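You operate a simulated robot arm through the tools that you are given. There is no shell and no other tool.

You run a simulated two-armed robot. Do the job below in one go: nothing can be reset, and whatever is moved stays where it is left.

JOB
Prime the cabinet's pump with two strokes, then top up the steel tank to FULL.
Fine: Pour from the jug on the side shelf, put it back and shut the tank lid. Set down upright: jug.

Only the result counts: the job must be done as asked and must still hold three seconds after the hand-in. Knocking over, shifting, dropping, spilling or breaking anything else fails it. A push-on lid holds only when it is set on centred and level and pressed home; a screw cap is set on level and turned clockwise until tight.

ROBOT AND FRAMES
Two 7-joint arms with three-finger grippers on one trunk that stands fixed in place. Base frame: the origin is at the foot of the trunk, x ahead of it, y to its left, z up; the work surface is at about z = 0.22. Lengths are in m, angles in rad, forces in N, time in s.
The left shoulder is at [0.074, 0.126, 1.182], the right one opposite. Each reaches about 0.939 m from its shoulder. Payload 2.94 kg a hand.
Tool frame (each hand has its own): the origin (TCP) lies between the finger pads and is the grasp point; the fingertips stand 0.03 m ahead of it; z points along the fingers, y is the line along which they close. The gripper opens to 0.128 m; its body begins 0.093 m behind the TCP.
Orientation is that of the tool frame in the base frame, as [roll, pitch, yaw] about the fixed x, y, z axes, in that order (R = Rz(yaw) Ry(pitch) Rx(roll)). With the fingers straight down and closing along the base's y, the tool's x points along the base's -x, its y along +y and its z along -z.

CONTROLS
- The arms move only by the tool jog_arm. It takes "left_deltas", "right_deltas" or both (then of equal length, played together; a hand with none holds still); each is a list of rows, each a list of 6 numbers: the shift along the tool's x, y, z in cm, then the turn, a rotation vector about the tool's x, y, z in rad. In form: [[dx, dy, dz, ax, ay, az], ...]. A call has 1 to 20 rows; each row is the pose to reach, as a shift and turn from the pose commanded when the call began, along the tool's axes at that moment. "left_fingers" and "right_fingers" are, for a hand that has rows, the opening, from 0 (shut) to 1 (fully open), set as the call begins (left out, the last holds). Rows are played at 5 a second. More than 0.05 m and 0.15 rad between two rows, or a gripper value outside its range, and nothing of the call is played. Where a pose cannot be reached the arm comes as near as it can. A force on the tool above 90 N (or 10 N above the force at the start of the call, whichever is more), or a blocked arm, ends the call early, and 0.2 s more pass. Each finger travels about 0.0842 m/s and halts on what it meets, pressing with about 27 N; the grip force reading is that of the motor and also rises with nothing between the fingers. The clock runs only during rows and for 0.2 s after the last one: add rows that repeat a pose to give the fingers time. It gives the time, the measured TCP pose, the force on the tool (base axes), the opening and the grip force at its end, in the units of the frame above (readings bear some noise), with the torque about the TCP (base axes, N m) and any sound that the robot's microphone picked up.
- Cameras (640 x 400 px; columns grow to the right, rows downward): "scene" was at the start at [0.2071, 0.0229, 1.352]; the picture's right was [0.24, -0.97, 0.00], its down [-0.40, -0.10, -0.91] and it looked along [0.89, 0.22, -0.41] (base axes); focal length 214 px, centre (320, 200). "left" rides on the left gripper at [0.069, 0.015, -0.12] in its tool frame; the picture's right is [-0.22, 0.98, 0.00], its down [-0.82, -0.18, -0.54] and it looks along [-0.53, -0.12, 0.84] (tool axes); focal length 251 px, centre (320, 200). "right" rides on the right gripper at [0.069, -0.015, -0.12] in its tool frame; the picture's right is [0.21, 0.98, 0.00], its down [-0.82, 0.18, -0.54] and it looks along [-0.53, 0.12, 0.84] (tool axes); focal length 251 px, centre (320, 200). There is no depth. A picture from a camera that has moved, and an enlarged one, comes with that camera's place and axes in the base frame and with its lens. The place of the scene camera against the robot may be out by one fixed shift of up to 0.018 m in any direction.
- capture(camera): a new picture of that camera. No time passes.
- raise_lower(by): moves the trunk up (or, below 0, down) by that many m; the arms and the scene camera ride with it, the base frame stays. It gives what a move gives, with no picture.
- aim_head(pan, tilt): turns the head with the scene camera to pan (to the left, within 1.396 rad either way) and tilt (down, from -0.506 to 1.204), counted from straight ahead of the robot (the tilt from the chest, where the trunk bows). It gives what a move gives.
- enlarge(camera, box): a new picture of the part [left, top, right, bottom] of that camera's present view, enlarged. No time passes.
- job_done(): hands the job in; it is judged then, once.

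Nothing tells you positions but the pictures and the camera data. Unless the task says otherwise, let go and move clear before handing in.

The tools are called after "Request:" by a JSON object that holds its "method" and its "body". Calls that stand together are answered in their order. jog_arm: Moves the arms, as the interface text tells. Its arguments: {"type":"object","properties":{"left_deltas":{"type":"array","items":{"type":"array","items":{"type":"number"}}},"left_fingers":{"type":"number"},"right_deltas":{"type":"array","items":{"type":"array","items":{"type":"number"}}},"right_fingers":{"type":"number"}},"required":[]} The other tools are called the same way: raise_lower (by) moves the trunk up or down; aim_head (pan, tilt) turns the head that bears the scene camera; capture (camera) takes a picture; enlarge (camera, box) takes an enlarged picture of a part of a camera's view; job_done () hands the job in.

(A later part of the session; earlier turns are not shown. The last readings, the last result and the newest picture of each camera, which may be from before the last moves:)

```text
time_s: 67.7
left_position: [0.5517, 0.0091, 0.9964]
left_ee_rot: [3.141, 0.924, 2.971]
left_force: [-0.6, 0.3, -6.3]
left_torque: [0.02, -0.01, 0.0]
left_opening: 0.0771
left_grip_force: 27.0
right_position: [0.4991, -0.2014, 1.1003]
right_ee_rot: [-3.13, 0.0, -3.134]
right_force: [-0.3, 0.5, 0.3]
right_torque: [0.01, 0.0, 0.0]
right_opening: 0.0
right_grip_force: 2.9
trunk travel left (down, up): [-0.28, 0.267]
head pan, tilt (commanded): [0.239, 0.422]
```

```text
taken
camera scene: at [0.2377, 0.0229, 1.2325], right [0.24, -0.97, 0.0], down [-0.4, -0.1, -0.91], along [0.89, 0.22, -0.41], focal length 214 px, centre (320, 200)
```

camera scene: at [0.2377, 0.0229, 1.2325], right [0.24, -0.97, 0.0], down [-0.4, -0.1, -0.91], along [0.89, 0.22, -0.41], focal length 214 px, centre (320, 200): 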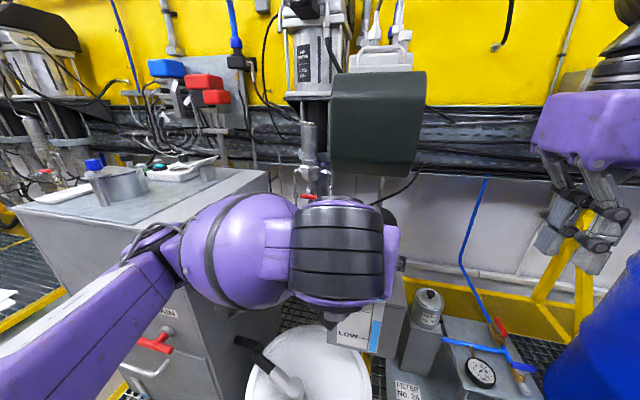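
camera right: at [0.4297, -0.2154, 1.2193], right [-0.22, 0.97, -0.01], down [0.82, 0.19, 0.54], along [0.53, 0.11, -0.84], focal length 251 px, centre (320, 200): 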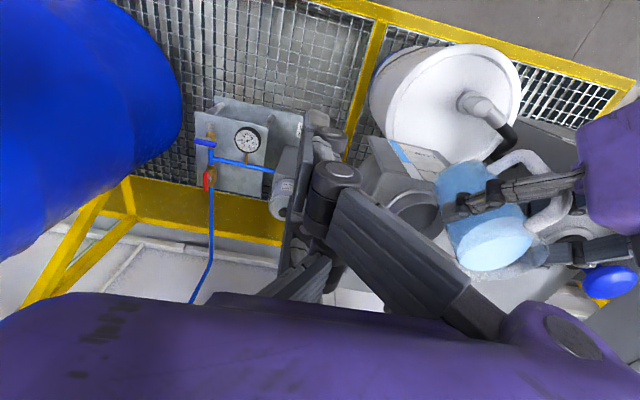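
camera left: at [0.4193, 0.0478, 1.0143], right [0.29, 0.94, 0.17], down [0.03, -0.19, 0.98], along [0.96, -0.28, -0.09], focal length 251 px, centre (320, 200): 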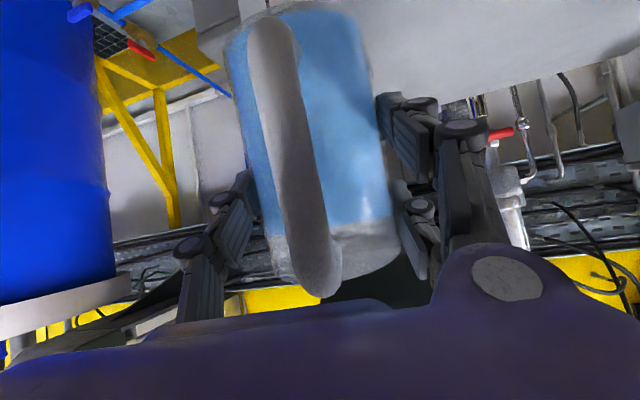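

Request:
{"method": "enlarge", "body": {"camera": "right", "box": [340, 120, 600, 300]}}

Request:
{"method": "enlarge", "body": {"camera": "right", "box": [360, 120, 460, 200]}}

```text
2.22 times, centred on (470, 210) of right
camera zoom: at [0.4297, -0.2154, 1.2193], right [-0.22, 0.97, -0.01], down [0.82, 0.19, 0.54], along [0.53, 0.11, -0.84], focal length 559 px, centre (-13, 178)
```

zoom: 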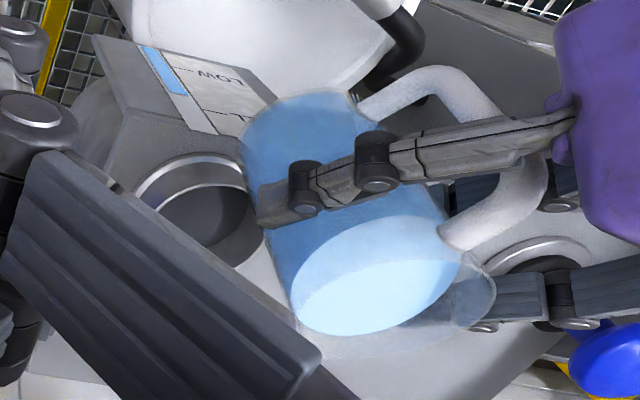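

```text
5.00 times, centred on (410, 160) of right
camera zoom: at [0.4297, -0.2154, 1.2193], right [-0.22, 0.97, -0.01], down [0.82, 0.19, 0.54], along [0.53, 0.11, -0.84], focal length 1257 px, centre (-130, 400)
```

zoom: 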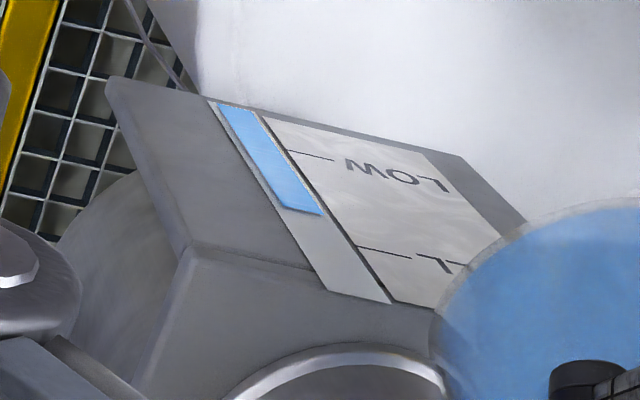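

Request:
{"method": "enlarge", "body": {"camera": "right", "box": [440, 190, 570, 300]}}

```text
3.64 times, centred on (505, 245) of right
camera zoom: at [0.4297, -0.2154, 1.2193], right [-0.22, 0.97, -0.01], down [0.82, 0.19, 0.54], along [0.53, 0.11, -0.84], focal length 914 px, centre (-353, 36)
```

zoom: 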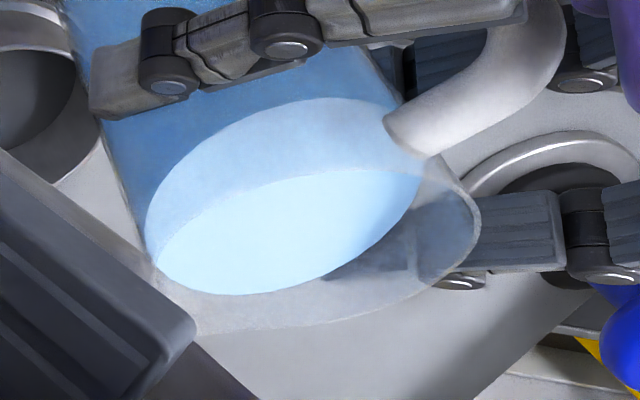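

This view shows the gauge, neck and jug rim at once. I'll shift the right hand 4 cm to the right so its finger doesn't hide the spout.

Request:
{"method": "jog_arm", "body": {"right_deltas": [[0, -2, 0, 0, 0, 0], [0, -4, 0, 0, 0, 0], [0, -4, 0, 0, 0, 0]]}}

Request:
{"method": "enlarge", "body": {"camera": "right", "box": [380, 110, 620, 300]}}

```text
time_s: 68.5
left_position: [0.5531, 0.01, 0.9954]
left_ee_rot: [3.139, 0.923, 2.974]
left_force: [-0.1, -0.6, -4.9]
left_torque: [0.01, 0.03, 0.01]
left_opening: 0.0771
left_grip_force: 26.8
right_position: [0.5001, -0.2413, 1.1007]
right_ee_rot: [-3.129, -0.001, -3.135]
right_force: [0.6, 0.0, 0.8]
right_torque: [0.01, -0.01, 0.01]
right_opening: 0.0
right_grip_force: 2.3
trunk travel left (down, up): [-0.28, 0.267]
head pan, tilt (commanded): [0.239, 0.422]
```

```text
2.11 times, centred on (500, 205) of right
camera zoom: at [0.4302, -0.2556, 1.2194], right [-0.22, 0.97, -0.01], down [0.82, 0.19, 0.54], along [0.53, 0.11, -0.84], focal length 529 px, centre (-59, 190)
```

zoom: 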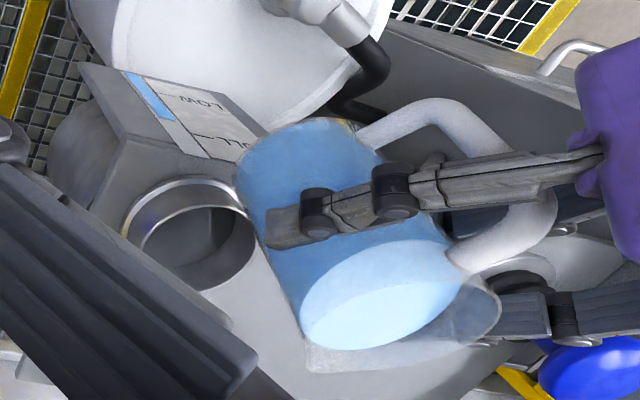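

Lip is above the opening. I'll tilt slowly to about 20°, pivoting on the lip, and check for flow.

Request:
{"method": "jog_arm", "body": {"left_deltas": [[0.52, 0, 0.23, 0, 0.052, 0], [1.03, 0, 0.46, 0, 0.105, 0], [1.45, 0, 0.7, 0, 0.14, 0], [1.45, 0, 0.7, 0, 0.14, 0]]}}

Request:
{"method": "enlarge", "body": {"camera": "right", "box": [380, 110, 620, 300]}}

```text
time_s: 69.5
left_position: [0.5496, 0.0092, 0.9813]
left_ee_rot: [3.139, 0.782, 2.972]
left_force: [-0.2, -0.1, -5.4]
left_torque: [0.02, -0.04, 0.02]
left_opening: 0.0773
left_grip_force: 26.3
right_position: [0.4987, -0.2396, 1.0991]
right_ee_rot: [-3.129, -0.001, -3.135]
right_force: [-0.8, -0.9, 0.4]
right_torque: [0.02, 0.0, 0.01]
right_opening: 0.0001
right_grip_force: 2.9
trunk travel left (down, up): [-0.28, 0.267]
head pan, tilt (commanded): [0.239, 0.422]
```

```text
2.11 times, centred on (500, 205) of right
camera zoom: at [0.43, -0.2556, 1.2194], right [-0.22, 0.97, -0.01], down [0.82, 0.19, 0.54], along [0.53, 0.11, -0.84], focal length 529 px, centre (-59, 190)
```

zoom: 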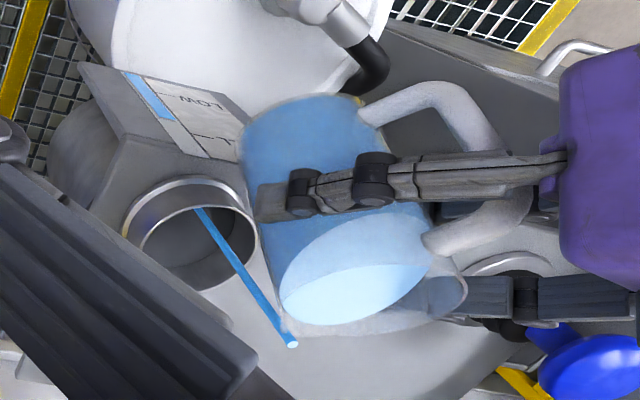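

A stream is flowing from the spout straight into the neck. I'll check the gauge and hold in short steps.

Request:
{"method": "enlarge", "body": {"camera": "right", "box": [390, 120, 490, 200]}}

Request:
{"method": "jog_arm", "body": {"left_deltas": [[0, 0, 0, 0, 0, 0], [0, 0, 0, 0, 0, 0], [0, 0, 0, 0, 0, 0], [0, 0, 0, 0, 0, 0], [0, 0, 0, 0, 0, 0]]}}

Request:
{"method": "enlarge", "body": {"camera": "right", "box": [390, 120, 490, 200]}}

Request:
{"method": "enlarge", "body": {"camera": "right", "box": [380, 110, 620, 300]}}

```text
5.00 times, centred on (440, 160) of right
camera zoom: at [0.43, -0.2556, 1.2194], right [-0.22, 0.97, -0.01], down [0.82, 0.19, 0.54], along [0.53, 0.11, -0.84], focal length 1257 px, centre (-280, 400)
```

zoom: 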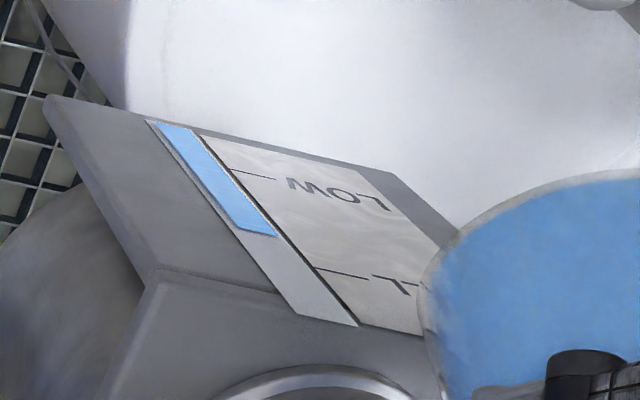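

```text
time_s: 70.7
left_position: [0.5493, 0.0106, 0.9802]
left_ee_rot: [3.14, 0.785, 2.972]
left_force: [-1.1, -0.4, -5.1]
left_torque: [-0.04, -0.01, 0.01]
left_opening: 0.0771
left_grip_force: 26.9
right_position: [0.5004, -0.2403, 1.099]
right_ee_rot: [-3.128, -0.001, -3.132]
right_force: [-0.1, -0.8, 0.8]
right_torque: [-0.02, 0.0, 0.01]
right_opening: 0.0
right_grip_force: 3.1
trunk travel left (down, up): [-0.28, 0.267]
head pan, tilt (commanded): [0.239, 0.422]
```

```text
5.00 times, centred on (440, 160) of right
camera zoom: at [0.4301, -0.2555, 1.2194], right [-0.22, 0.97, -0.01], down [0.82, 0.19, 0.54], along [0.53, 0.11, -0.84], focal length 1257 px, centre (-280, 400)
```

zoom: 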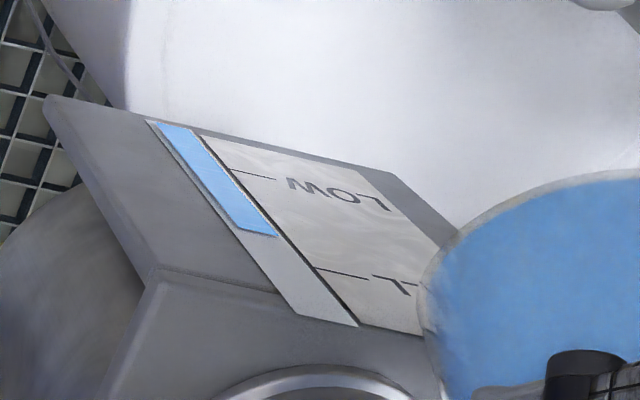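

```text
2.11 times, centred on (500, 205) of right
camera zoom: at [0.4301, -0.2555, 1.2194], right [-0.22, 0.97, -0.01], down [0.82, 0.19, 0.54], along [0.53, 0.11, -0.84], focal length 529 px, centre (-59, 190)
```

zoom: 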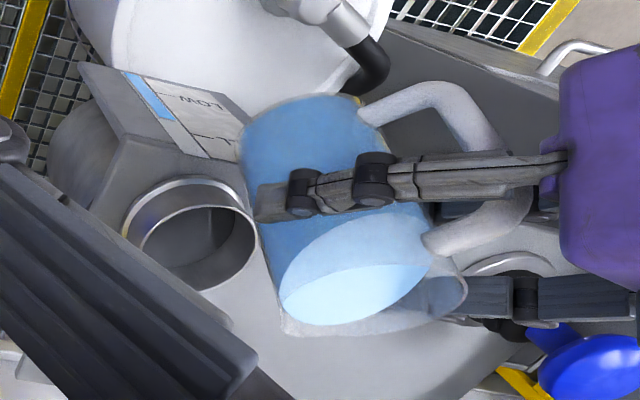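

The pour is quasi-static: the stream stopped at this tilt. I'll increase the tilt in steps and watch the gauge against the FULL tick.

Request:
{"method": "jog_arm", "body": {"left_deltas": [[0.3, 0, 0.23, 0, 0.035, 0], [0.6, 0, 0.46, 0, 0.07, 0], [0.8, 0, 0.6, 0, 0.105, 0], [0.8, 0, 0.6, 0, 0.105, 0], [0.8, 0, 0.6, 0, 0.105, 0], [0.8, 0, 0.6, 0, 0.105, 0]]}}

Request:
{"method": "enlarge", "body": {"camera": "right", "box": [390, 120, 490, 200]}}

Request:
{"method": "enlarge", "body": {"camera": "right", "box": [380, 110, 620, 300]}}

```text
time_s: 72.1
left_position: [0.5479, 0.0115, 0.9702]
left_ee_rot: [3.14, 0.679, 2.972]
left_force: [-0.4, 0.5, -5.1]
left_torque: [-0.03, -0.02, -0.03]
left_opening: 0.077
left_grip_force: 26.6
right_position: [0.4998, -0.241, 1.1001]
right_ee_rot: [-3.132, 0.001, -3.132]
right_force: [0.3, 0.1, 0.5]
right_torque: [0.02, -0.02, -0.02]
right_opening: 0.0
right_grip_force: 3.3
trunk travel left (down, up): [-0.28, 0.267]
head pan, tilt (commanded): [0.239, 0.422]
```

```text
5.00 times, centred on (440, 160) of right
camera zoom: at [0.43, -0.2556, 1.2194], right [-0.22, 0.97, -0.01], down [0.82, 0.19, 0.54], along [0.53, 0.11, -0.84], focal length 1257 px, centre (-280, 400)
```

zoom: 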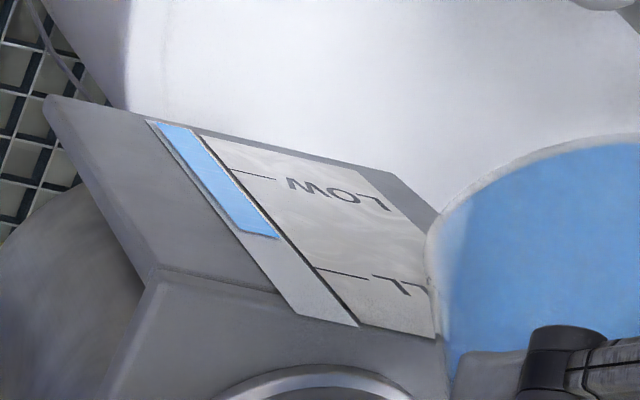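

```text
2.11 times, centred on (500, 205) of right
camera zoom: at [0.43, -0.2556, 1.2194], right [-0.22, 0.97, -0.01], down [0.82, 0.19, 0.54], along [0.53, 0.11, -0.84], focal length 529 px, centre (-59, 190)
```

zoom: 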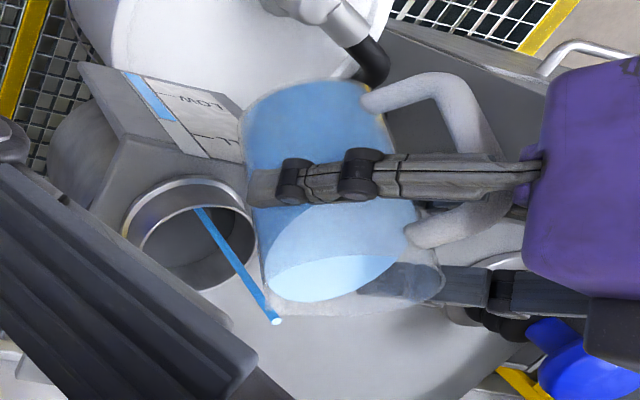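

Request:
{"method": "jog_arm", "body": {"left_deltas": [[0, 0, 0, 0, 0, 0], [0, 0, 0, 0, 0, 0], [0, 0, 0, 0, 0, 0], [0, 0, 0, 0, 0, 0], [0, 0, 0, 0, 0, 0], [0, 0, 0, 0, 0, 0], [0, 0, 0, 0, 0, 0], [0, 0, 0, 0, 0, 0]]}}

Request:
{"method": "enlarge", "body": {"camera": "right", "box": [400, 120, 470, 190]}}

Request:
{"method": "enlarge", "body": {"camera": "right", "box": [380, 110, 620, 300]}}

```text
time_s: 73.9
left_position: [0.5487, 0.0084, 0.9708]
left_ee_rot: [3.139, 0.678, 2.973]
left_force: [-1.1, -0.5, -4.9]
left_torque: [-0.01, -0.05, -0.03]
left_opening: 0.0773
left_grip_force: 26.9
right_position: [0.4997, -0.2416, 1.1009]
right_ee_rot: [-3.129, 0.0, -3.132]
right_force: [-0.7, 0.3, -0.3]
right_torque: [0.0, 0.0, 0.03]
right_opening: 0.0
right_grip_force: 3.3
trunk travel left (down, up): [-0.28, 0.267]
head pan, tilt (commanded): [0.239, 0.422]
```

```text
5.71 times, centred on (435, 155) of right
camera zoom: at [0.4301, -0.2555, 1.2194], right [-0.22, 0.97, -0.01], down [0.82, 0.19, 0.54], along [0.53, 0.11, -0.84], focal length 1437 px, centre (-337, 457)
```

zoom: 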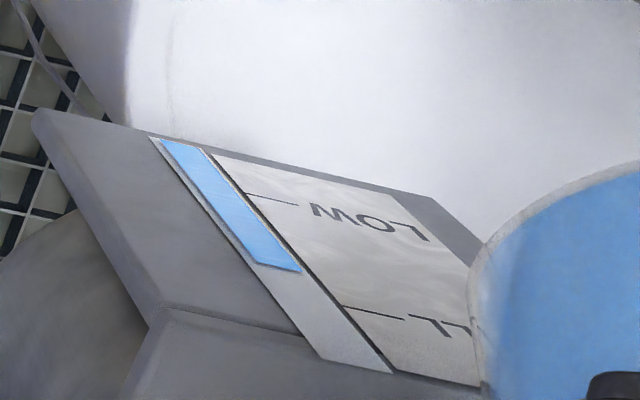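

```text
2.11 times, centred on (500, 205) of right
camera zoom: at [0.4301, -0.2555, 1.2194], right [-0.22, 0.97, -0.01], down [0.82, 0.19, 0.54], along [0.53, 0.11, -0.84], focal length 529 px, centre (-59, 190)
```

zoom: 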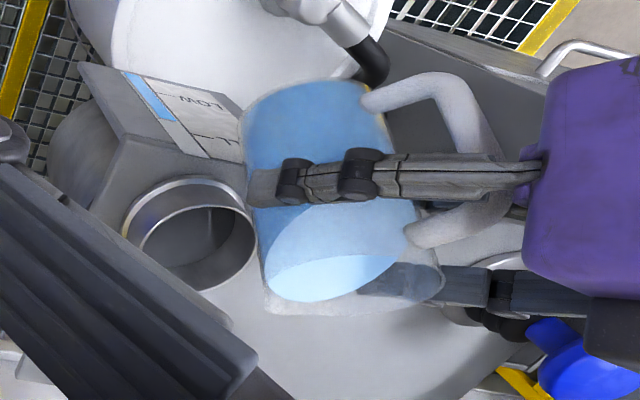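

The stream stopped at 26° with only a small rise on the gauge. I'll go on to about 36°.

Request:
{"method": "jog_arm", "body": {"left_deltas": [[-0.1, 0, -0.13, 0, 0.044, 0], [-0.2, 0, -0.27, 0, 0.088, 0], [-0.3, 0, -0.4, 0, 0.132, 0], [-0.4, 0, -0.54, 0, 0.175, 0], [-0.4, 0, -0.54, 0, 0.175, 0], [-0.4, 0, -0.54, 0, 0.175, 0], [-0.4, 0, -0.54, 0, 0.175, 0], [-0.4, 0, -0.54, 0, 0.175, 0], [-0.4, 0, -0.54, 0, 0.175, 0], [-0.4, 0, -0.54, 0, 0.175, 0]]}}

Request:
{"method": "enlarge", "body": {"camera": "right", "box": [400, 120, 470, 190]}}

Request:
{"method": "enlarge", "body": {"camera": "right", "box": [380, 110, 620, 300]}}

```text
time_s: 76.1
left_position: [0.5482, 0.0099, 0.9778]
left_ee_rot: [3.14, 0.506, 2.975]
left_force: [-0.1, 0.3, -4.2]
left_torque: [-0.01, -0.08, 0.02]
left_opening: 0.0772
left_grip_force: 27.2
right_position: [0.5006, -0.2408, 1.099]
right_ee_rot: [-3.128, 0.0, -3.133]
right_force: [0.0, -0.1, -0.6]
right_torque: [0.03, -0.04, 0.0]
right_opening: 0.0
right_grip_force: 3.4
trunk travel left (down, up): [-0.28, 0.267]
head pan, tilt (commanded): [0.239, 0.422]
```

```text
5.71 times, centred on (435, 155) of right
camera zoom: at [0.43, -0.2556, 1.2195], right [-0.22, 0.97, -0.01], down [0.82, 0.19, 0.54], along [0.53, 0.11, -0.84], focal length 1437 px, centre (-337, 457)
```

zoom: 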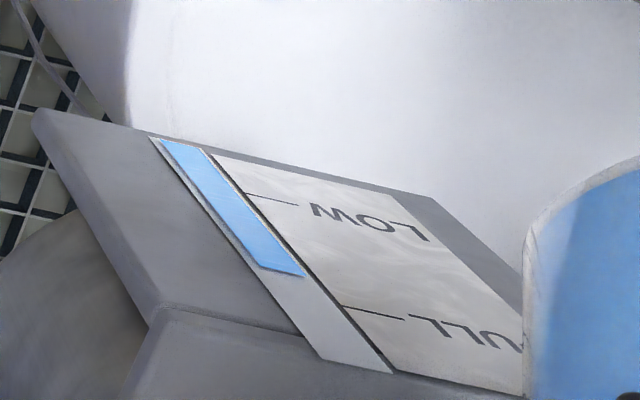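

```text
2.11 times, centred on (500, 205) of right
camera zoom: at [0.43, -0.2556, 1.2195], right [-0.22, 0.97, -0.01], down [0.82, 0.19, 0.54], along [0.53, 0.11, -0.84], focal length 529 px, centre (-59, 190)
```

zoom: 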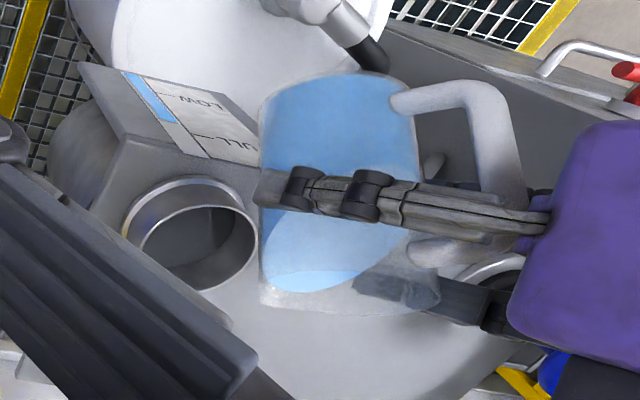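

At 36° the level is at about 0.76. I'll continue to 46°.

Request:
{"method": "jog_arm", "body": {"left_deltas": [[-0.21, 0, -0.27, 0, 0.044, 0], [-0.42, 0, -0.53, 0, 0.087, 0], [-0.63, 0, -0.8, 0, 0.131, 0], [-0.85, 0, -1.07, 0, 0.1745, 0], [-0.85, 0, -1.07, 0, 0.1745, 0], [-0.85, 0, -1.07, 0, 0.1745, 0]]}}

Request:
{"method": "enlarge", "body": {"camera": "right", "box": [380, 110, 620, 300]}}

Request:
{"method": "jog_arm", "body": {"left_deltas": [[0, 0, 0, 0, 0, 0], [0, 0, 0, 0, 0, 0], [0, 0, 0, 0, 0, 0], [0, 0, 0, 0, 0, 0], [0, 0, 0, 0, 0, 0], [0, 0, 0, 0, 0, 0]]}}

Request:
{"method": "enlarge", "body": {"camera": "right", "box": [400, 120, 470, 190]}}

Request:
{"method": "enlarge", "body": {"camera": "right", "box": [380, 110, 620, 300]}}

```text
time_s: 77.5
left_position: [0.5499, 0.009, 0.9904]
left_ee_rot: [3.14, 0.33, 2.973]
left_force: [-0.4, 0.1, -3.5]
left_torque: [-0.02, -0.04, -0.01]
left_opening: 0.0772
left_grip_force: 27.0
right_position: [0.4999, -0.24, 1.1005]
right_ee_rot: [-3.129, 0.0, -3.132]
right_force: [-0.5, -0.6, -0.3]
right_torque: [-0.01, 0.02, 0.02]
right_opening: 0.0001
right_grip_force: 3.1
trunk travel left (down, up): [-0.28, 0.267]
head pan, tilt (commanded): [0.239, 0.422]
```

```text
2.11 times, centred on (500, 205) of right
camera zoom: at [0.43, -0.2556, 1.2194], right [-0.22, 0.97, -0.01], down [0.82, 0.19, 0.54], along [0.53, 0.11, -0.84], focal length 529 px, centre (-59, 190)
```

zoom: 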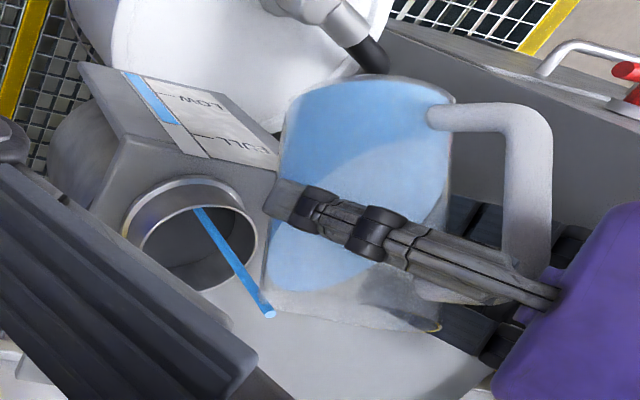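

```text
time_s: 78.9
left_position: [0.5499, 0.0094, 0.9913]
left_ee_rot: [3.14, 0.331, 2.974]
left_force: [0.9, -0.8, -3.9]
left_torque: [0.0, -0.05, -0.02]
left_opening: 0.077
left_grip_force: 26.9
right_position: [0.5004, -0.2406, 1.1]
right_ee_rot: [-3.13, 0.0, -3.132]
right_force: [-0.6, 0.0, -0.1]
right_torque: [-0.01, 0.03, -0.01]
right_opening: 0.0
right_grip_force: 3.2
trunk travel left (down, up): [-0.28, 0.267]
head pan, tilt (commanded): [0.239, 0.422]
```

```text
5.71 times, centred on (435, 155) of right
camera zoom: at [0.43, -0.2555, 1.2195], right [-0.22, 0.97, -0.01], down [0.82, 0.19, 0.54], along [0.53, 0.11, -0.84], focal length 1437 px, centre (-337, 457)
```

zoom: 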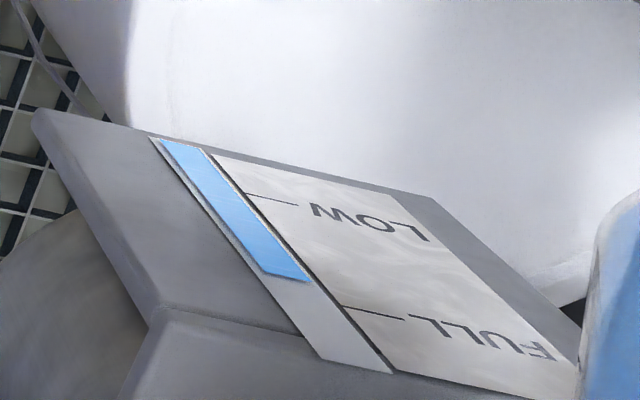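

```text
2.11 times, centred on (500, 205) of right
camera zoom: at [0.43, -0.2555, 1.2195], right [-0.22, 0.97, -0.01], down [0.82, 0.19, 0.54], along [0.53, 0.11, -0.84], focal length 529 px, centre (-59, 190)
```

zoom: 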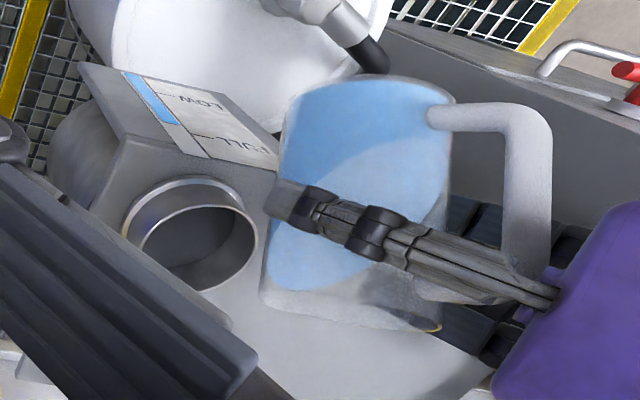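

At 46° the level is at about 0.80. I'll continue to 54°.

Request:
{"method": "jog_arm", "body": {"left_deltas": [[-0.22, 0, -0.3, 0, 0.047, 0], [-0.44, 0, -0.6, 0, 0.093, 0], [-0.66, 0, -0.9, 0, 0.14, 0], [-0.66, 0, -0.9, 0, 0.14, 0], [-0.66, 0, -0.9, 0, 0.14, 0], [-0.66, 0, -0.9, 0, 0.14, 0], [-0.66, 0, -0.9, 0, 0.14, 0], [-0.66, 0, -0.9, 0, 0.14, 0], [-0.66, 0, -0.9, 0, 0.14, 0], [-0.66, 0, -0.9, 0, 0.14, 0]]}}

Request:
{"method": "enlarge", "body": {"camera": "right", "box": [400, 120, 470, 190]}}

Request:
{"method": "enlarge", "body": {"camera": "right", "box": [380, 110, 620, 300]}}

```text
time_s: 81.1
left_position: [0.5526, 0.01, 1.0025]
left_ee_rot: [3.141, 0.189, 2.973]
left_force: [-0.1, -0.2, -2.7]
left_torque: [-0.02, -0.08, -0.02]
left_opening: 0.0773
left_grip_force: 27.6
right_position: [0.5004, -0.2402, 1.1005]
right_ee_rot: [-3.13, 0.001, -3.133]
right_force: [0.2, -0.9, 0.6]
right_torque: [-0.01, -0.02, 0.01]
right_opening: 0.0
right_grip_force: 2.6
trunk travel left (down, up): [-0.28, 0.267]
head pan, tilt (commanded): [0.239, 0.422]
```

```text
5.71 times, centred on (435, 155) of right
camera zoom: at [0.4299, -0.2556, 1.2195], right [-0.22, 0.97, -0.01], down [0.82, 0.19, 0.54], along [0.53, 0.11, -0.84], focal length 1437 px, centre (-337, 457)
```

zoom: 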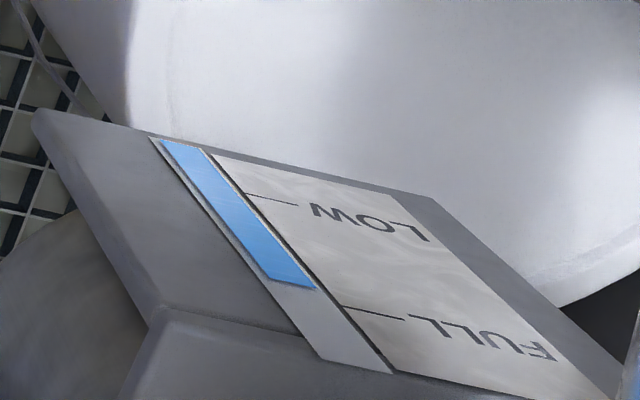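

```text
2.11 times, centred on (500, 205) of right
camera zoom: at [0.4299, -0.2556, 1.2195], right [-0.22, 0.97, -0.01], down [0.82, 0.19, 0.54], along [0.53, 0.11, -0.84], focal length 529 px, centre (-59, 190)
```

zoom: 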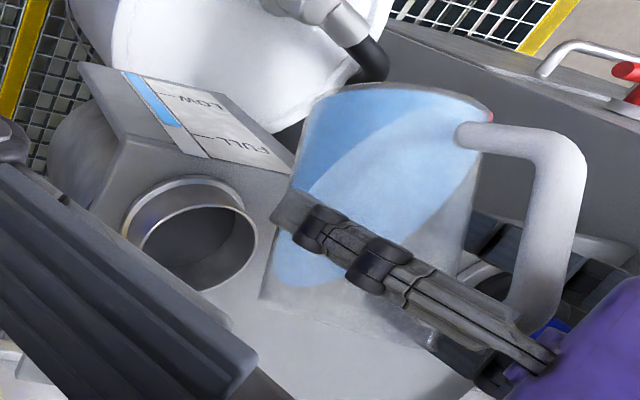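

At 54° the level is at about 0.86. I'll continue to 60°.

Request:
{"method": "jog_arm", "body": {"left_deltas": [[-0.25, 0, -0.35, 0, 0.052, 0], [-0.5, 0, -0.69, 0, 0.105, 0], [-0.5, 0, -0.69, 0, 0.105, 0], [-0.5, 0, -0.69, 0, 0.105, 0], [-0.5, 0, -0.69, 0, 0.105, 0], [-0.5, 0, -0.69, 0, 0.105, 0], [-0.5, 0, -0.69, 0, 0.105, 0], [-0.5, 0, -0.69, 0, 0.105, 0], [-0.5, 0, -0.69, 0, 0.105, 0]]}}

Request:
{"method": "enlarge", "body": {"camera": "right", "box": [400, 120, 470, 190]}}

Request:
{"method": "enlarge", "body": {"camera": "right", "box": [380, 110, 620, 300]}}

```text
time_s: 83.1
left_position: [0.5568, 0.009, 1.0091]
left_ee_rot: [3.139, 0.085, 2.973]
left_force: [-0.2, -0.1, -2.5]
left_torque: [-0.02, -0.07, 0.0]
left_opening: 0.0772
left_grip_force: 27.1
right_position: [0.5004, -0.2403, 1.1007]
right_ee_rot: [-3.129, 0.0, -3.133]
right_force: [0.4, -0.1, -0.7]
right_torque: [-0.02, 0.03, -0.01]
right_opening: 0.0
right_grip_force: 2.6
trunk travel left (down, up): [-0.28, 0.267]
head pan, tilt (commanded): [0.239, 0.422]
```

```text
5.71 times, centred on (435, 155) of right
camera zoom: at [0.4299, -0.2556, 1.2195], right [-0.22, 0.97, -0.01], down [0.82, 0.19, 0.54], along [0.53, 0.11, -0.84], focal length 1437 px, centre (-337, 457)
```

zoom: 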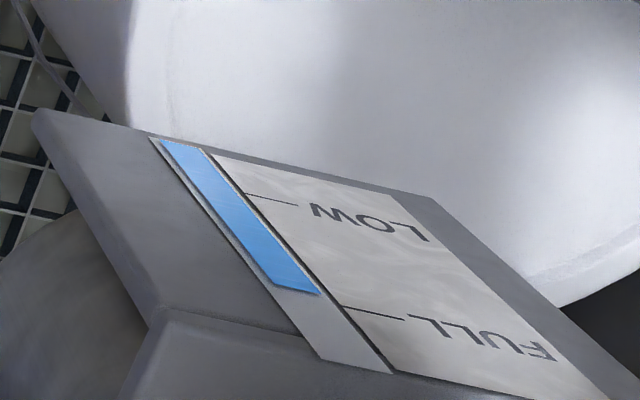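

```text
2.11 times, centred on (500, 205) of right
camera zoom: at [0.4299, -0.2556, 1.2195], right [-0.22, 0.97, -0.01], down [0.82, 0.19, 0.54], along [0.53, 0.11, -0.84], focal length 529 px, centre (-59, 190)
```

zoom: 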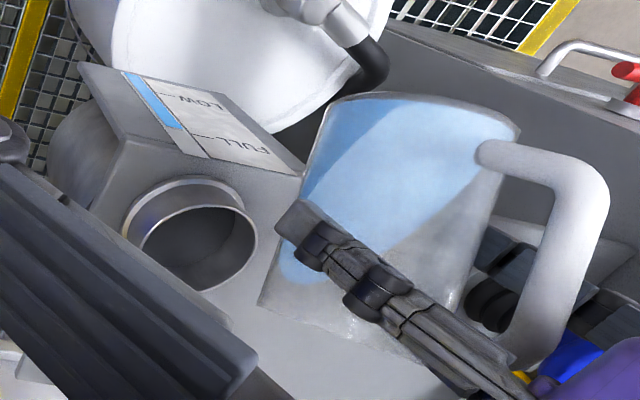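

At 60° the level is at about 0.92. I'll make a smaller step to 64°.

Request:
{"method": "jog_arm", "body": {"left_deltas": [[-0.16, 0, -0.24, 0, 0.035, 0], [-0.32, 0, -0.47, 0, 0.07, 0], [-0.32, 0, -0.47, 0, 0.07, 0], [-0.32, 0, -0.47, 0, 0.07, 0], [-0.32, 0, -0.47, 0, 0.07, 0], [-0.32, 0, -0.47, 0, 0.07, 0], [-0.32, 0, -0.47, 0, 0.07, 0], [-0.32, 0, -0.47, 0, 0.07, 0], [-0.32, 0, -0.47, 0, 0.07, 0]]}}

Request:
{"method": "enlarge", "body": {"camera": "right", "box": [400, 120, 470, 190]}}

Request:
{"method": "enlarge", "body": {"camera": "right", "box": [380, 110, 620, 300]}}

Request:
{"method": "capture", "body": {"camera": "scene"}}

```text
time_s: 85.1
left_position: [0.5592, 0.0081, 1.0153]
left_ee_rot: [3.14, 0.014, 2.974]
left_force: [-0.4, -1.1, -2.4]
left_torque: [0.01, -0.07, 0.0]
left_opening: 0.077
left_grip_force: 26.6
right_position: [0.4997, -0.2405, 1.0993]
right_ee_rot: [-3.13, 0.001, -3.133]
right_force: [0.2, -0.7, 0.5]
right_torque: [-0.01, 0.01, 0.0]
right_opening: 0.0
right_grip_force: 2.7
trunk travel left (down, up): [-0.28, 0.267]
head pan, tilt (commanded): [0.239, 0.422]
```

```text
5.71 times, centred on (435, 155) of right
camera zoom: at [0.4298, -0.2556, 1.2195], right [-0.22, 0.97, -0.01], down [0.82, 0.19, 0.54], along [0.53, 0.11, -0.84], focal length 1437 px, centre (-337, 457)
```

zoom: 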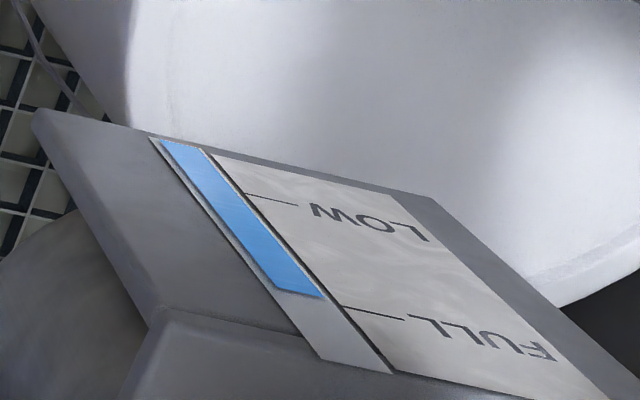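

```text
2.11 times, centred on (500, 205) of right
camera zoom: at [0.4298, -0.2556, 1.2195], right [-0.22, 0.97, -0.01], down [0.82, 0.19, 0.54], along [0.53, 0.11, -0.84], focal length 529 px, centre (-59, 190)
```

zoom: 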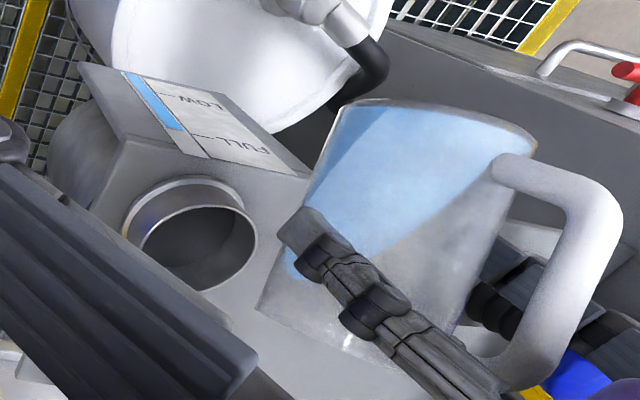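

```text
taken
camera scene: at [0.2375, 0.0229, 1.2326], right [0.24, -0.97, 0.0], down [-0.4, -0.1, -0.91], along [0.89, 0.22, -0.41], focal length 214 px, centre (320, 200)
```

scene: 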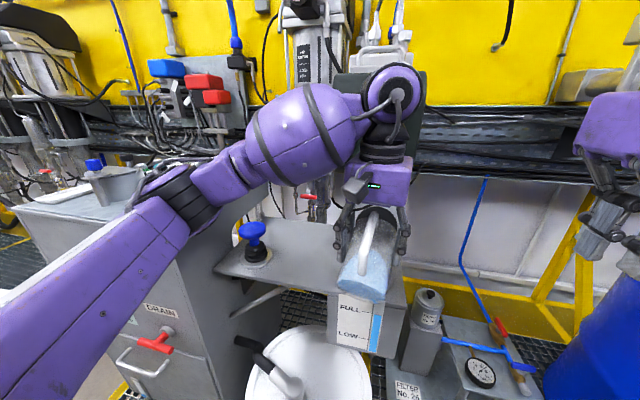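

At 64° I read about 0.95. The gauge is now visible from the scene camera too, so I'll cross-check there.

Request:
{"method": "enlarge", "body": {"camera": "scene", "box": [325, 285, 395, 360]}}

Request:
{"method": "enlarge", "body": {"camera": "right", "box": [410, 140, 450, 175]}}

```text
5.33 times, centred on (360, 322) of scene
camera zoom: at [0.2375, 0.0229, 1.2326], right [0.24, -0.97, 0.0], down [-0.4, -0.1, -0.91], along [0.89, 0.22, -0.41], focal length 1144 px, centre (107, -453)
```

zoom: 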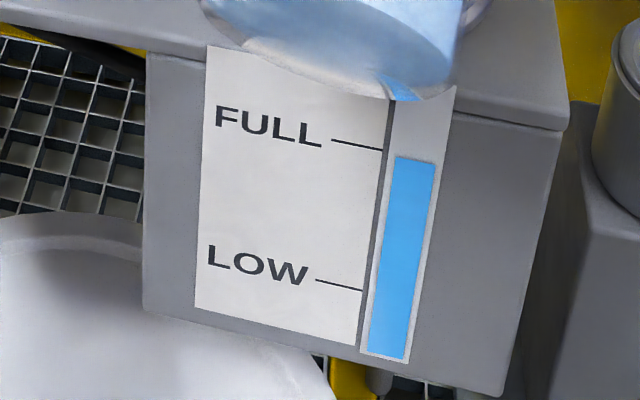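

```text
11.43 times, centred on (430, 158) of right
camera zoom: at [0.4298, -0.2556, 1.2195], right [-0.22, 0.97, -0.01], down [0.82, 0.19, 0.54], along [0.53, 0.11, -0.84], focal length 2874 px, centre (-937, 686)
```

zoom: 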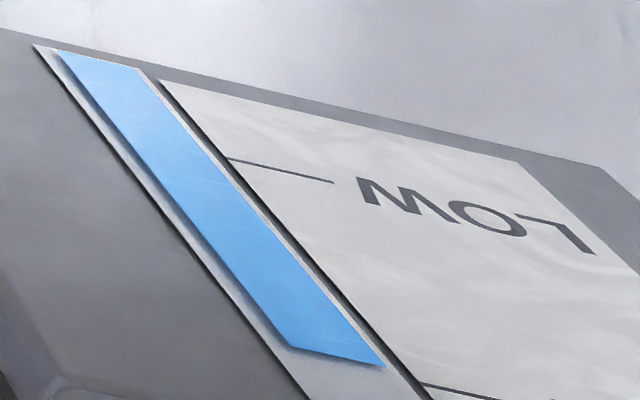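

Request:
{"method": "enlarge", "body": {"camera": "scene", "box": [330, 200, 420, 310]}}

Request:
{"method": "enlarge", "body": {"camera": "right", "box": [400, 180, 520, 280]}}

```text
3.64 times, centred on (375, 255) of scene
camera zoom: at [0.2375, 0.0229, 1.2326], right [0.24, -0.97, 0.0], down [-0.4, -0.1, -0.91], along [0.89, 0.22, -0.41], focal length 780 px, centre (120, 0)
```

zoom: 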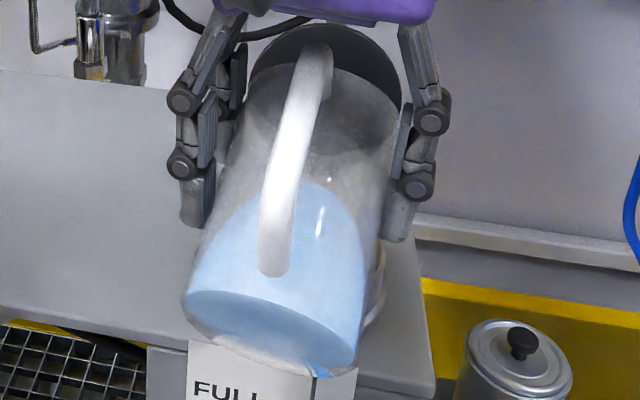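

```text
4.00 times, centred on (460, 230) of right
camera zoom: at [0.4298, -0.2556, 1.2195], right [-0.22, 0.97, -0.01], down [0.82, 0.19, 0.54], along [0.53, 0.11, -0.84], focal length 1006 px, centre (-240, 80)
```

zoom: 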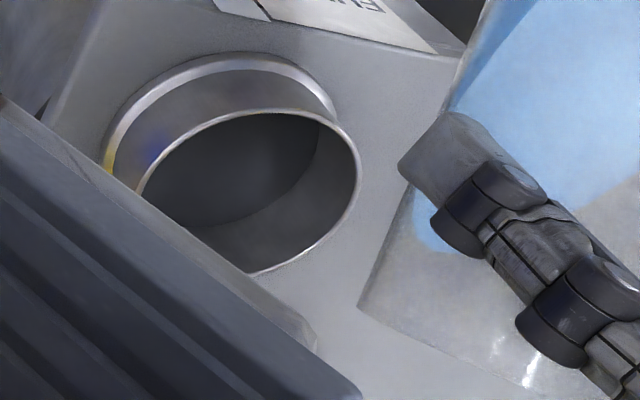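

The cross-check gives about 0.97, with the flow stopped. I'll tilt 3° more.

Request:
{"method": "jog_arm", "body": {"left_deltas": [[-0.12, 0, -0.17, 0, 0.026, 0], [-0.24, 0, -0.35, 0, 0.052, 0], [-0.24, 0, -0.35, 0, 0.052, 0], [-0.24, 0, -0.35, 0, 0.052, 0], [-0.24, 0, -0.35, 0, 0.052, 0], [-0.24, 0, -0.35, 0, 0.052, 0], [-0.24, 0, -0.35, 0, 0.052, 0], [-0.24, 0, -0.35, 0, 0.052, 0]]}}

Request:
{"method": "enlarge", "body": {"camera": "scene", "box": [325, 285, 395, 360]}}

Request:
{"method": "enlarge", "body": {"camera": "right", "box": [400, 120, 470, 190]}}

Request:
{"method": "enlarge", "body": {"camera": "right", "box": [380, 110, 620, 300]}}

```text
time_s: 86.9
left_position: [0.561, 0.0083, 1.0183]
left_ee_rot: [3.141, -0.037, 2.974]
left_force: [-0.5, -0.8, -1.4]
left_torque: [0.0, -0.04, -0.03]
left_opening: 0.0773
left_grip_force: 27.0
right_position: [0.4999, -0.2404, 1.1009]
right_ee_rot: [-3.13, -0.001, -3.134]
right_force: [-0.5, 0.5, 0.5]
right_torque: [0.0, -0.01, 0.04]
right_opening: 0.0
right_grip_force: 3.3
trunk travel left (down, up): [-0.28, 0.267]
head pan, tilt (commanded): [0.239, 0.422]
```

```text
5.33 times, centred on (360, 322) of scene
camera zoom: at [0.2374, 0.0229, 1.2326], right [0.24, -0.97, 0.0], down [-0.4, -0.1, -0.91], along [0.89, 0.22, -0.41], focal length 1144 px, centre (107, -453)
```

zoom: 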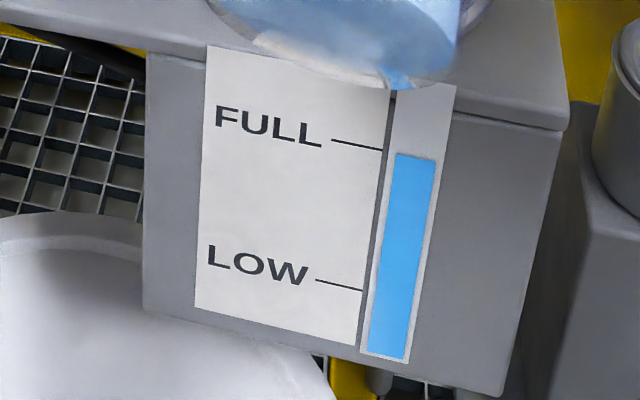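

```text
5.71 times, centred on (435, 155) of right
camera zoom: at [0.4298, -0.2556, 1.2195], right [-0.22, 0.97, -0.01], down [0.82, 0.19, 0.54], along [0.53, 0.11, -0.84], focal length 1437 px, centre (-337, 457)
```

zoom: 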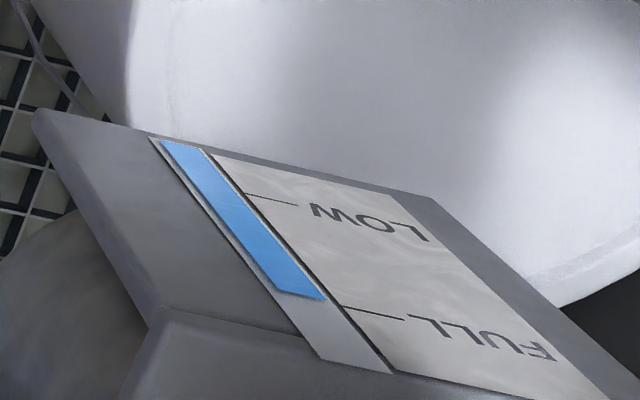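

```text
2.11 times, centred on (500, 205) of right
camera zoom: at [0.4298, -0.2556, 1.2195], right [-0.22, 0.97, -0.01], down [0.82, 0.19, 0.54], along [0.53, 0.11, -0.84], focal length 529 px, centre (-59, 190)
```

zoom: 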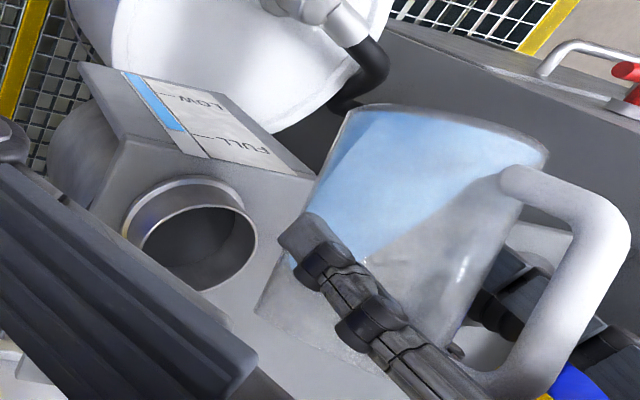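

Both views put the level essentially at the FULL tick. I'll zoom in further to be precise.

Request:
{"method": "enlarge", "body": {"camera": "scene", "box": [360, 300, 390, 324]}}

Request:
{"method": "enlarge", "body": {"camera": "right", "box": [420, 160, 450, 184]}}

Request:
{"method": "enlarge", "body": {"camera": "scene", "box": [355, 325, 395, 357]}}

```text
16.00 times, centred on (375, 312) of scene
camera zoom: at [0.2374, 0.0229, 1.2326], right [0.24, -0.97, 0.0], down [-0.4, -0.1, -0.91], along [0.89, 0.22, -0.41], focal length 3432 px, centre (-560, -1592)
```

zoom: 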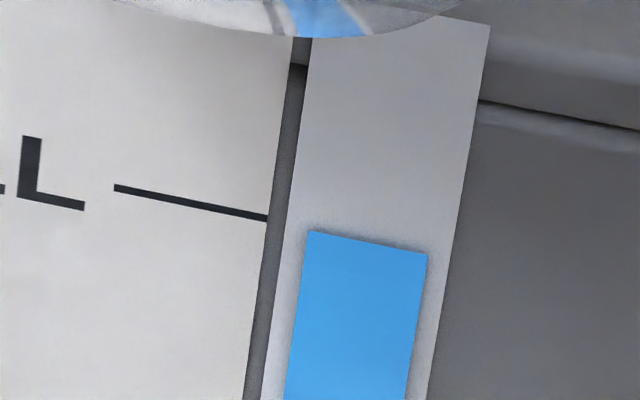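

```text
16.00 times, centred on (435, 172) of right
camera zoom: at [0.4298, -0.2556, 1.2195], right [-0.22, 0.97, -0.01], down [0.82, 0.19, 0.54], along [0.53, 0.11, -0.84], focal length 4023 px, centre (-1520, 648)
```

zoom: 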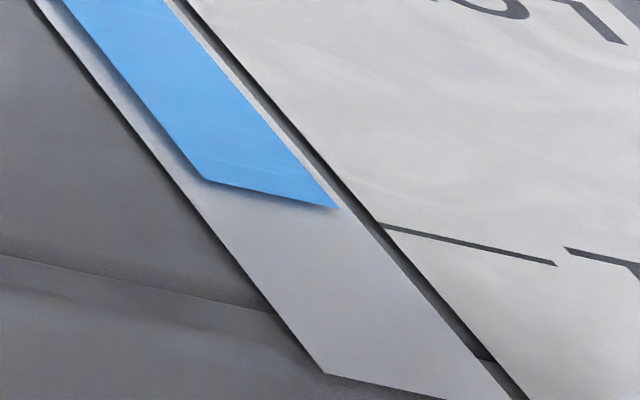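

```text
12.50 times, centred on (375, 341) of scene
camera zoom: at [0.2374, 0.0229, 1.2326], right [0.24, -0.97, 0.0], down [-0.4, -0.1, -0.91], along [0.89, 0.22, -0.41], focal length 2681 px, centre (-368, -1562)
```

zoom: 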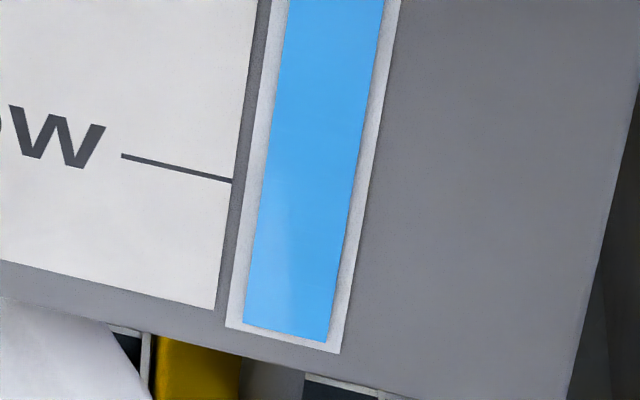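

The level sits about 0.5–1.5% under the tick. I'll tilt one more degree and hold.

Request:
{"method": "jog_arm", "body": {"left_deltas": [[-0.08, 0, -0.12, 0, 0.0175, 0], [-0.08, 0, -0.12, 0, 0.0175, 0], [-0.08, 0, -0.12, 0, 0.0175, 0], [-0.08, 0, -0.12, 0, 0.0175, 0], [-0.08, 0, -0.12, 0, 0.0175, 0], [-0.08, 0, -0.12, 0, 0.0175, 0], [-0.08, 0, -0.12, 0, 0.0175, 0]]}}

Request:
{"method": "enlarge", "body": {"camera": "scene", "box": [360, 300, 390, 324]}}

Request:
{"method": "enlarge", "body": {"camera": "right", "box": [420, 160, 450, 184]}}

Request:
{"method": "enlarge", "body": {"camera": "right", "box": [380, 110, 620, 300]}}

```text
time_s: 88.5
left_position: [0.5618, 0.0082, 1.0189]
left_ee_rot: [3.14, -0.053, 2.972]
left_force: [-0.2, -0.2, -1.7]
left_torque: [-0.02, -0.03, -0.02]
left_opening: 0.0775
left_grip_force: 27.0
right_position: [0.5, -0.2412, 1.1005]
right_ee_rot: [-3.131, 0.0, -3.134]
right_force: [0.0, 0.0, 0.0]
right_torque: [0.02, -0.03, 0.02]
right_opening: 0.0
right_grip_force: 2.5
trunk travel left (down, up): [-0.28, 0.267]
head pan, tilt (commanded): [0.239, 0.422]
```

```text
16.00 times, centred on (375, 312) of scene
camera zoom: at [0.2374, 0.0229, 1.2326], right [0.24, -0.97, 0.0], down [-0.4, -0.1, -0.91], along [0.89, 0.22, -0.41], focal length 3432 px, centre (-560, -1592)
```

zoom: 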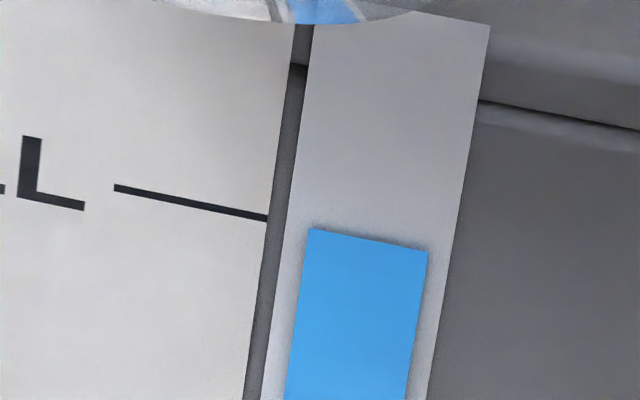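

```text
16.00 times, centred on (435, 172) of right
camera zoom: at [0.4298, -0.2556, 1.2195], right [-0.22, 0.97, -0.01], down [0.82, 0.19, 0.54], along [0.53, 0.11, -0.84], focal length 4023 px, centre (-1520, 648)
```

zoom: 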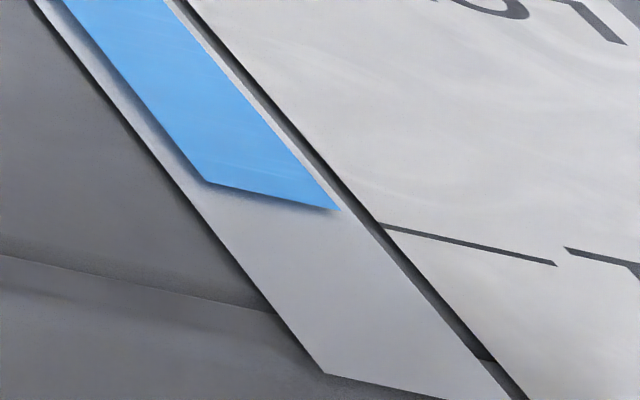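

```text
2.11 times, centred on (500, 205) of right
camera zoom: at [0.4298, -0.2556, 1.2195], right [-0.22, 0.97, -0.01], down [0.82, 0.19, 0.54], along [0.53, 0.11, -0.84], focal length 529 px, centre (-59, 190)
```

zoom: 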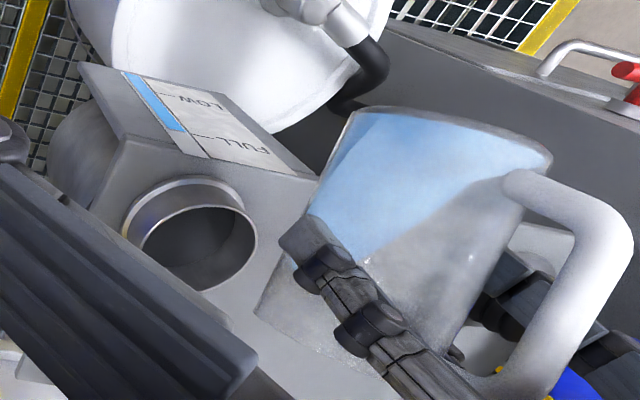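

The level is at the FULL tick and the flow has stopped. I'll bring the jug back upright while raising it a little.

Request:
{"method": "jog_arm", "body": {"left_deltas": [[-0.12, 0.07, -0.35, 0, -0.1321, 0], [-0.23, 0.14, -0.7, 0, -0.2642, 0], [-0.35, 0.2, -1.06, 0, -0.3963, 0], [-0.46, 0.27, -1.41, 0, -0.5284, 0], [-0.58, 0.34, -1.76, 0, -0.6606, 0], [-0.69, 0.41, -2.11, 0, -0.7927, 0], [-0.81, 0.47, -2.47, 0, -0.9248, 0], [-0.92, 0.54, -2.82, 0, -1.0569, 0], [-1.04, 0.61, -3.17, 0, -1.189, 0], [-1.04, 0.61, -3.17, 0, -1.189, 0]]}}

Request:
{"method": "capture", "body": {"camera": "right"}}

Request:
{"method": "capture", "body": {"camera": "left"}}

Request:
{"method": "capture", "body": {"camera": "scene"}}

```text
time_s: 90.7
left_position: [0.5758, 0.0121, 1.0497]
left_ee_rot: [3.14, 1.136, 2.971]
left_force: [0.2, -0.2, -2.1]
left_torque: [-0.01, 0.02, -0.01]
left_opening: 0.0772
left_grip_force: 27.2
right_position: [0.5001, -0.241, 1.0998]
right_ee_rot: [-3.13, -0.001, -3.132]
right_force: [-0.3, 0.2, 0.2]
right_torque: [-0.02, 0.01, 0.01]
right_opening: 0.0
right_grip_force: 2.6
trunk travel left (down, up): [-0.28, 0.267]
head pan, tilt (commanded): [0.239, 0.422]
```

```text
taken
camera right: at [0.4298, -0.2556, 1.2195], right [-0.22, 0.97, -0.01], down [0.82, 0.19, 0.54], along [0.53, 0.11, -0.84], focal length 251 px, centre (320, 200)
```

right: 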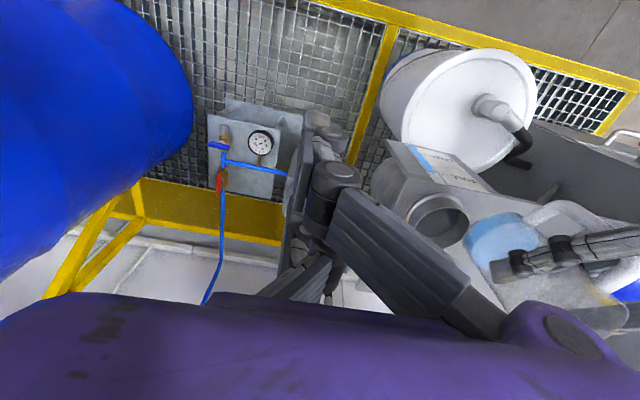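

```text
taken
camera left: at [0.4417, 0.0505, 1.0386], right [0.25, 0.95, 0.2], down [-0.17, -0.15, 0.97], along [0.95, -0.28, 0.12], focal length 251 px, centre (320, 200)
```

left: 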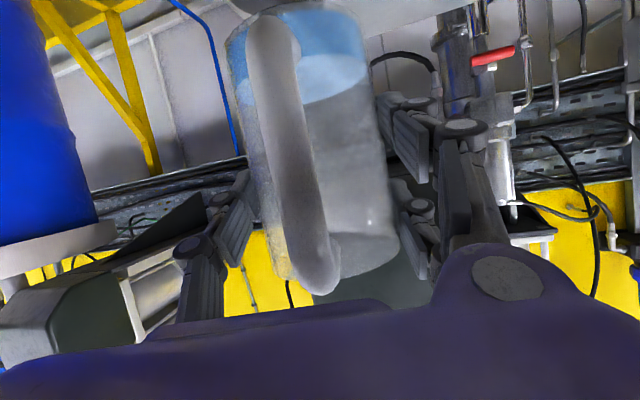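

```text
taken
camera scene: at [0.2374, 0.0228, 1.2326], right [0.24, -0.97, 0.0], down [-0.4, -0.1, -0.91], along [0.89, 0.22, -0.41], focal length 214 px, centre (320, 200)
```

scene: 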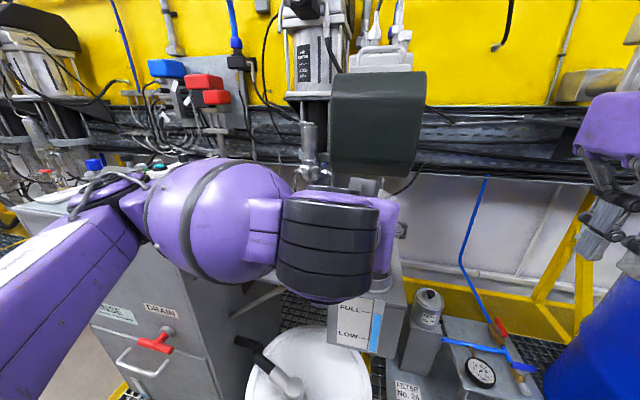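

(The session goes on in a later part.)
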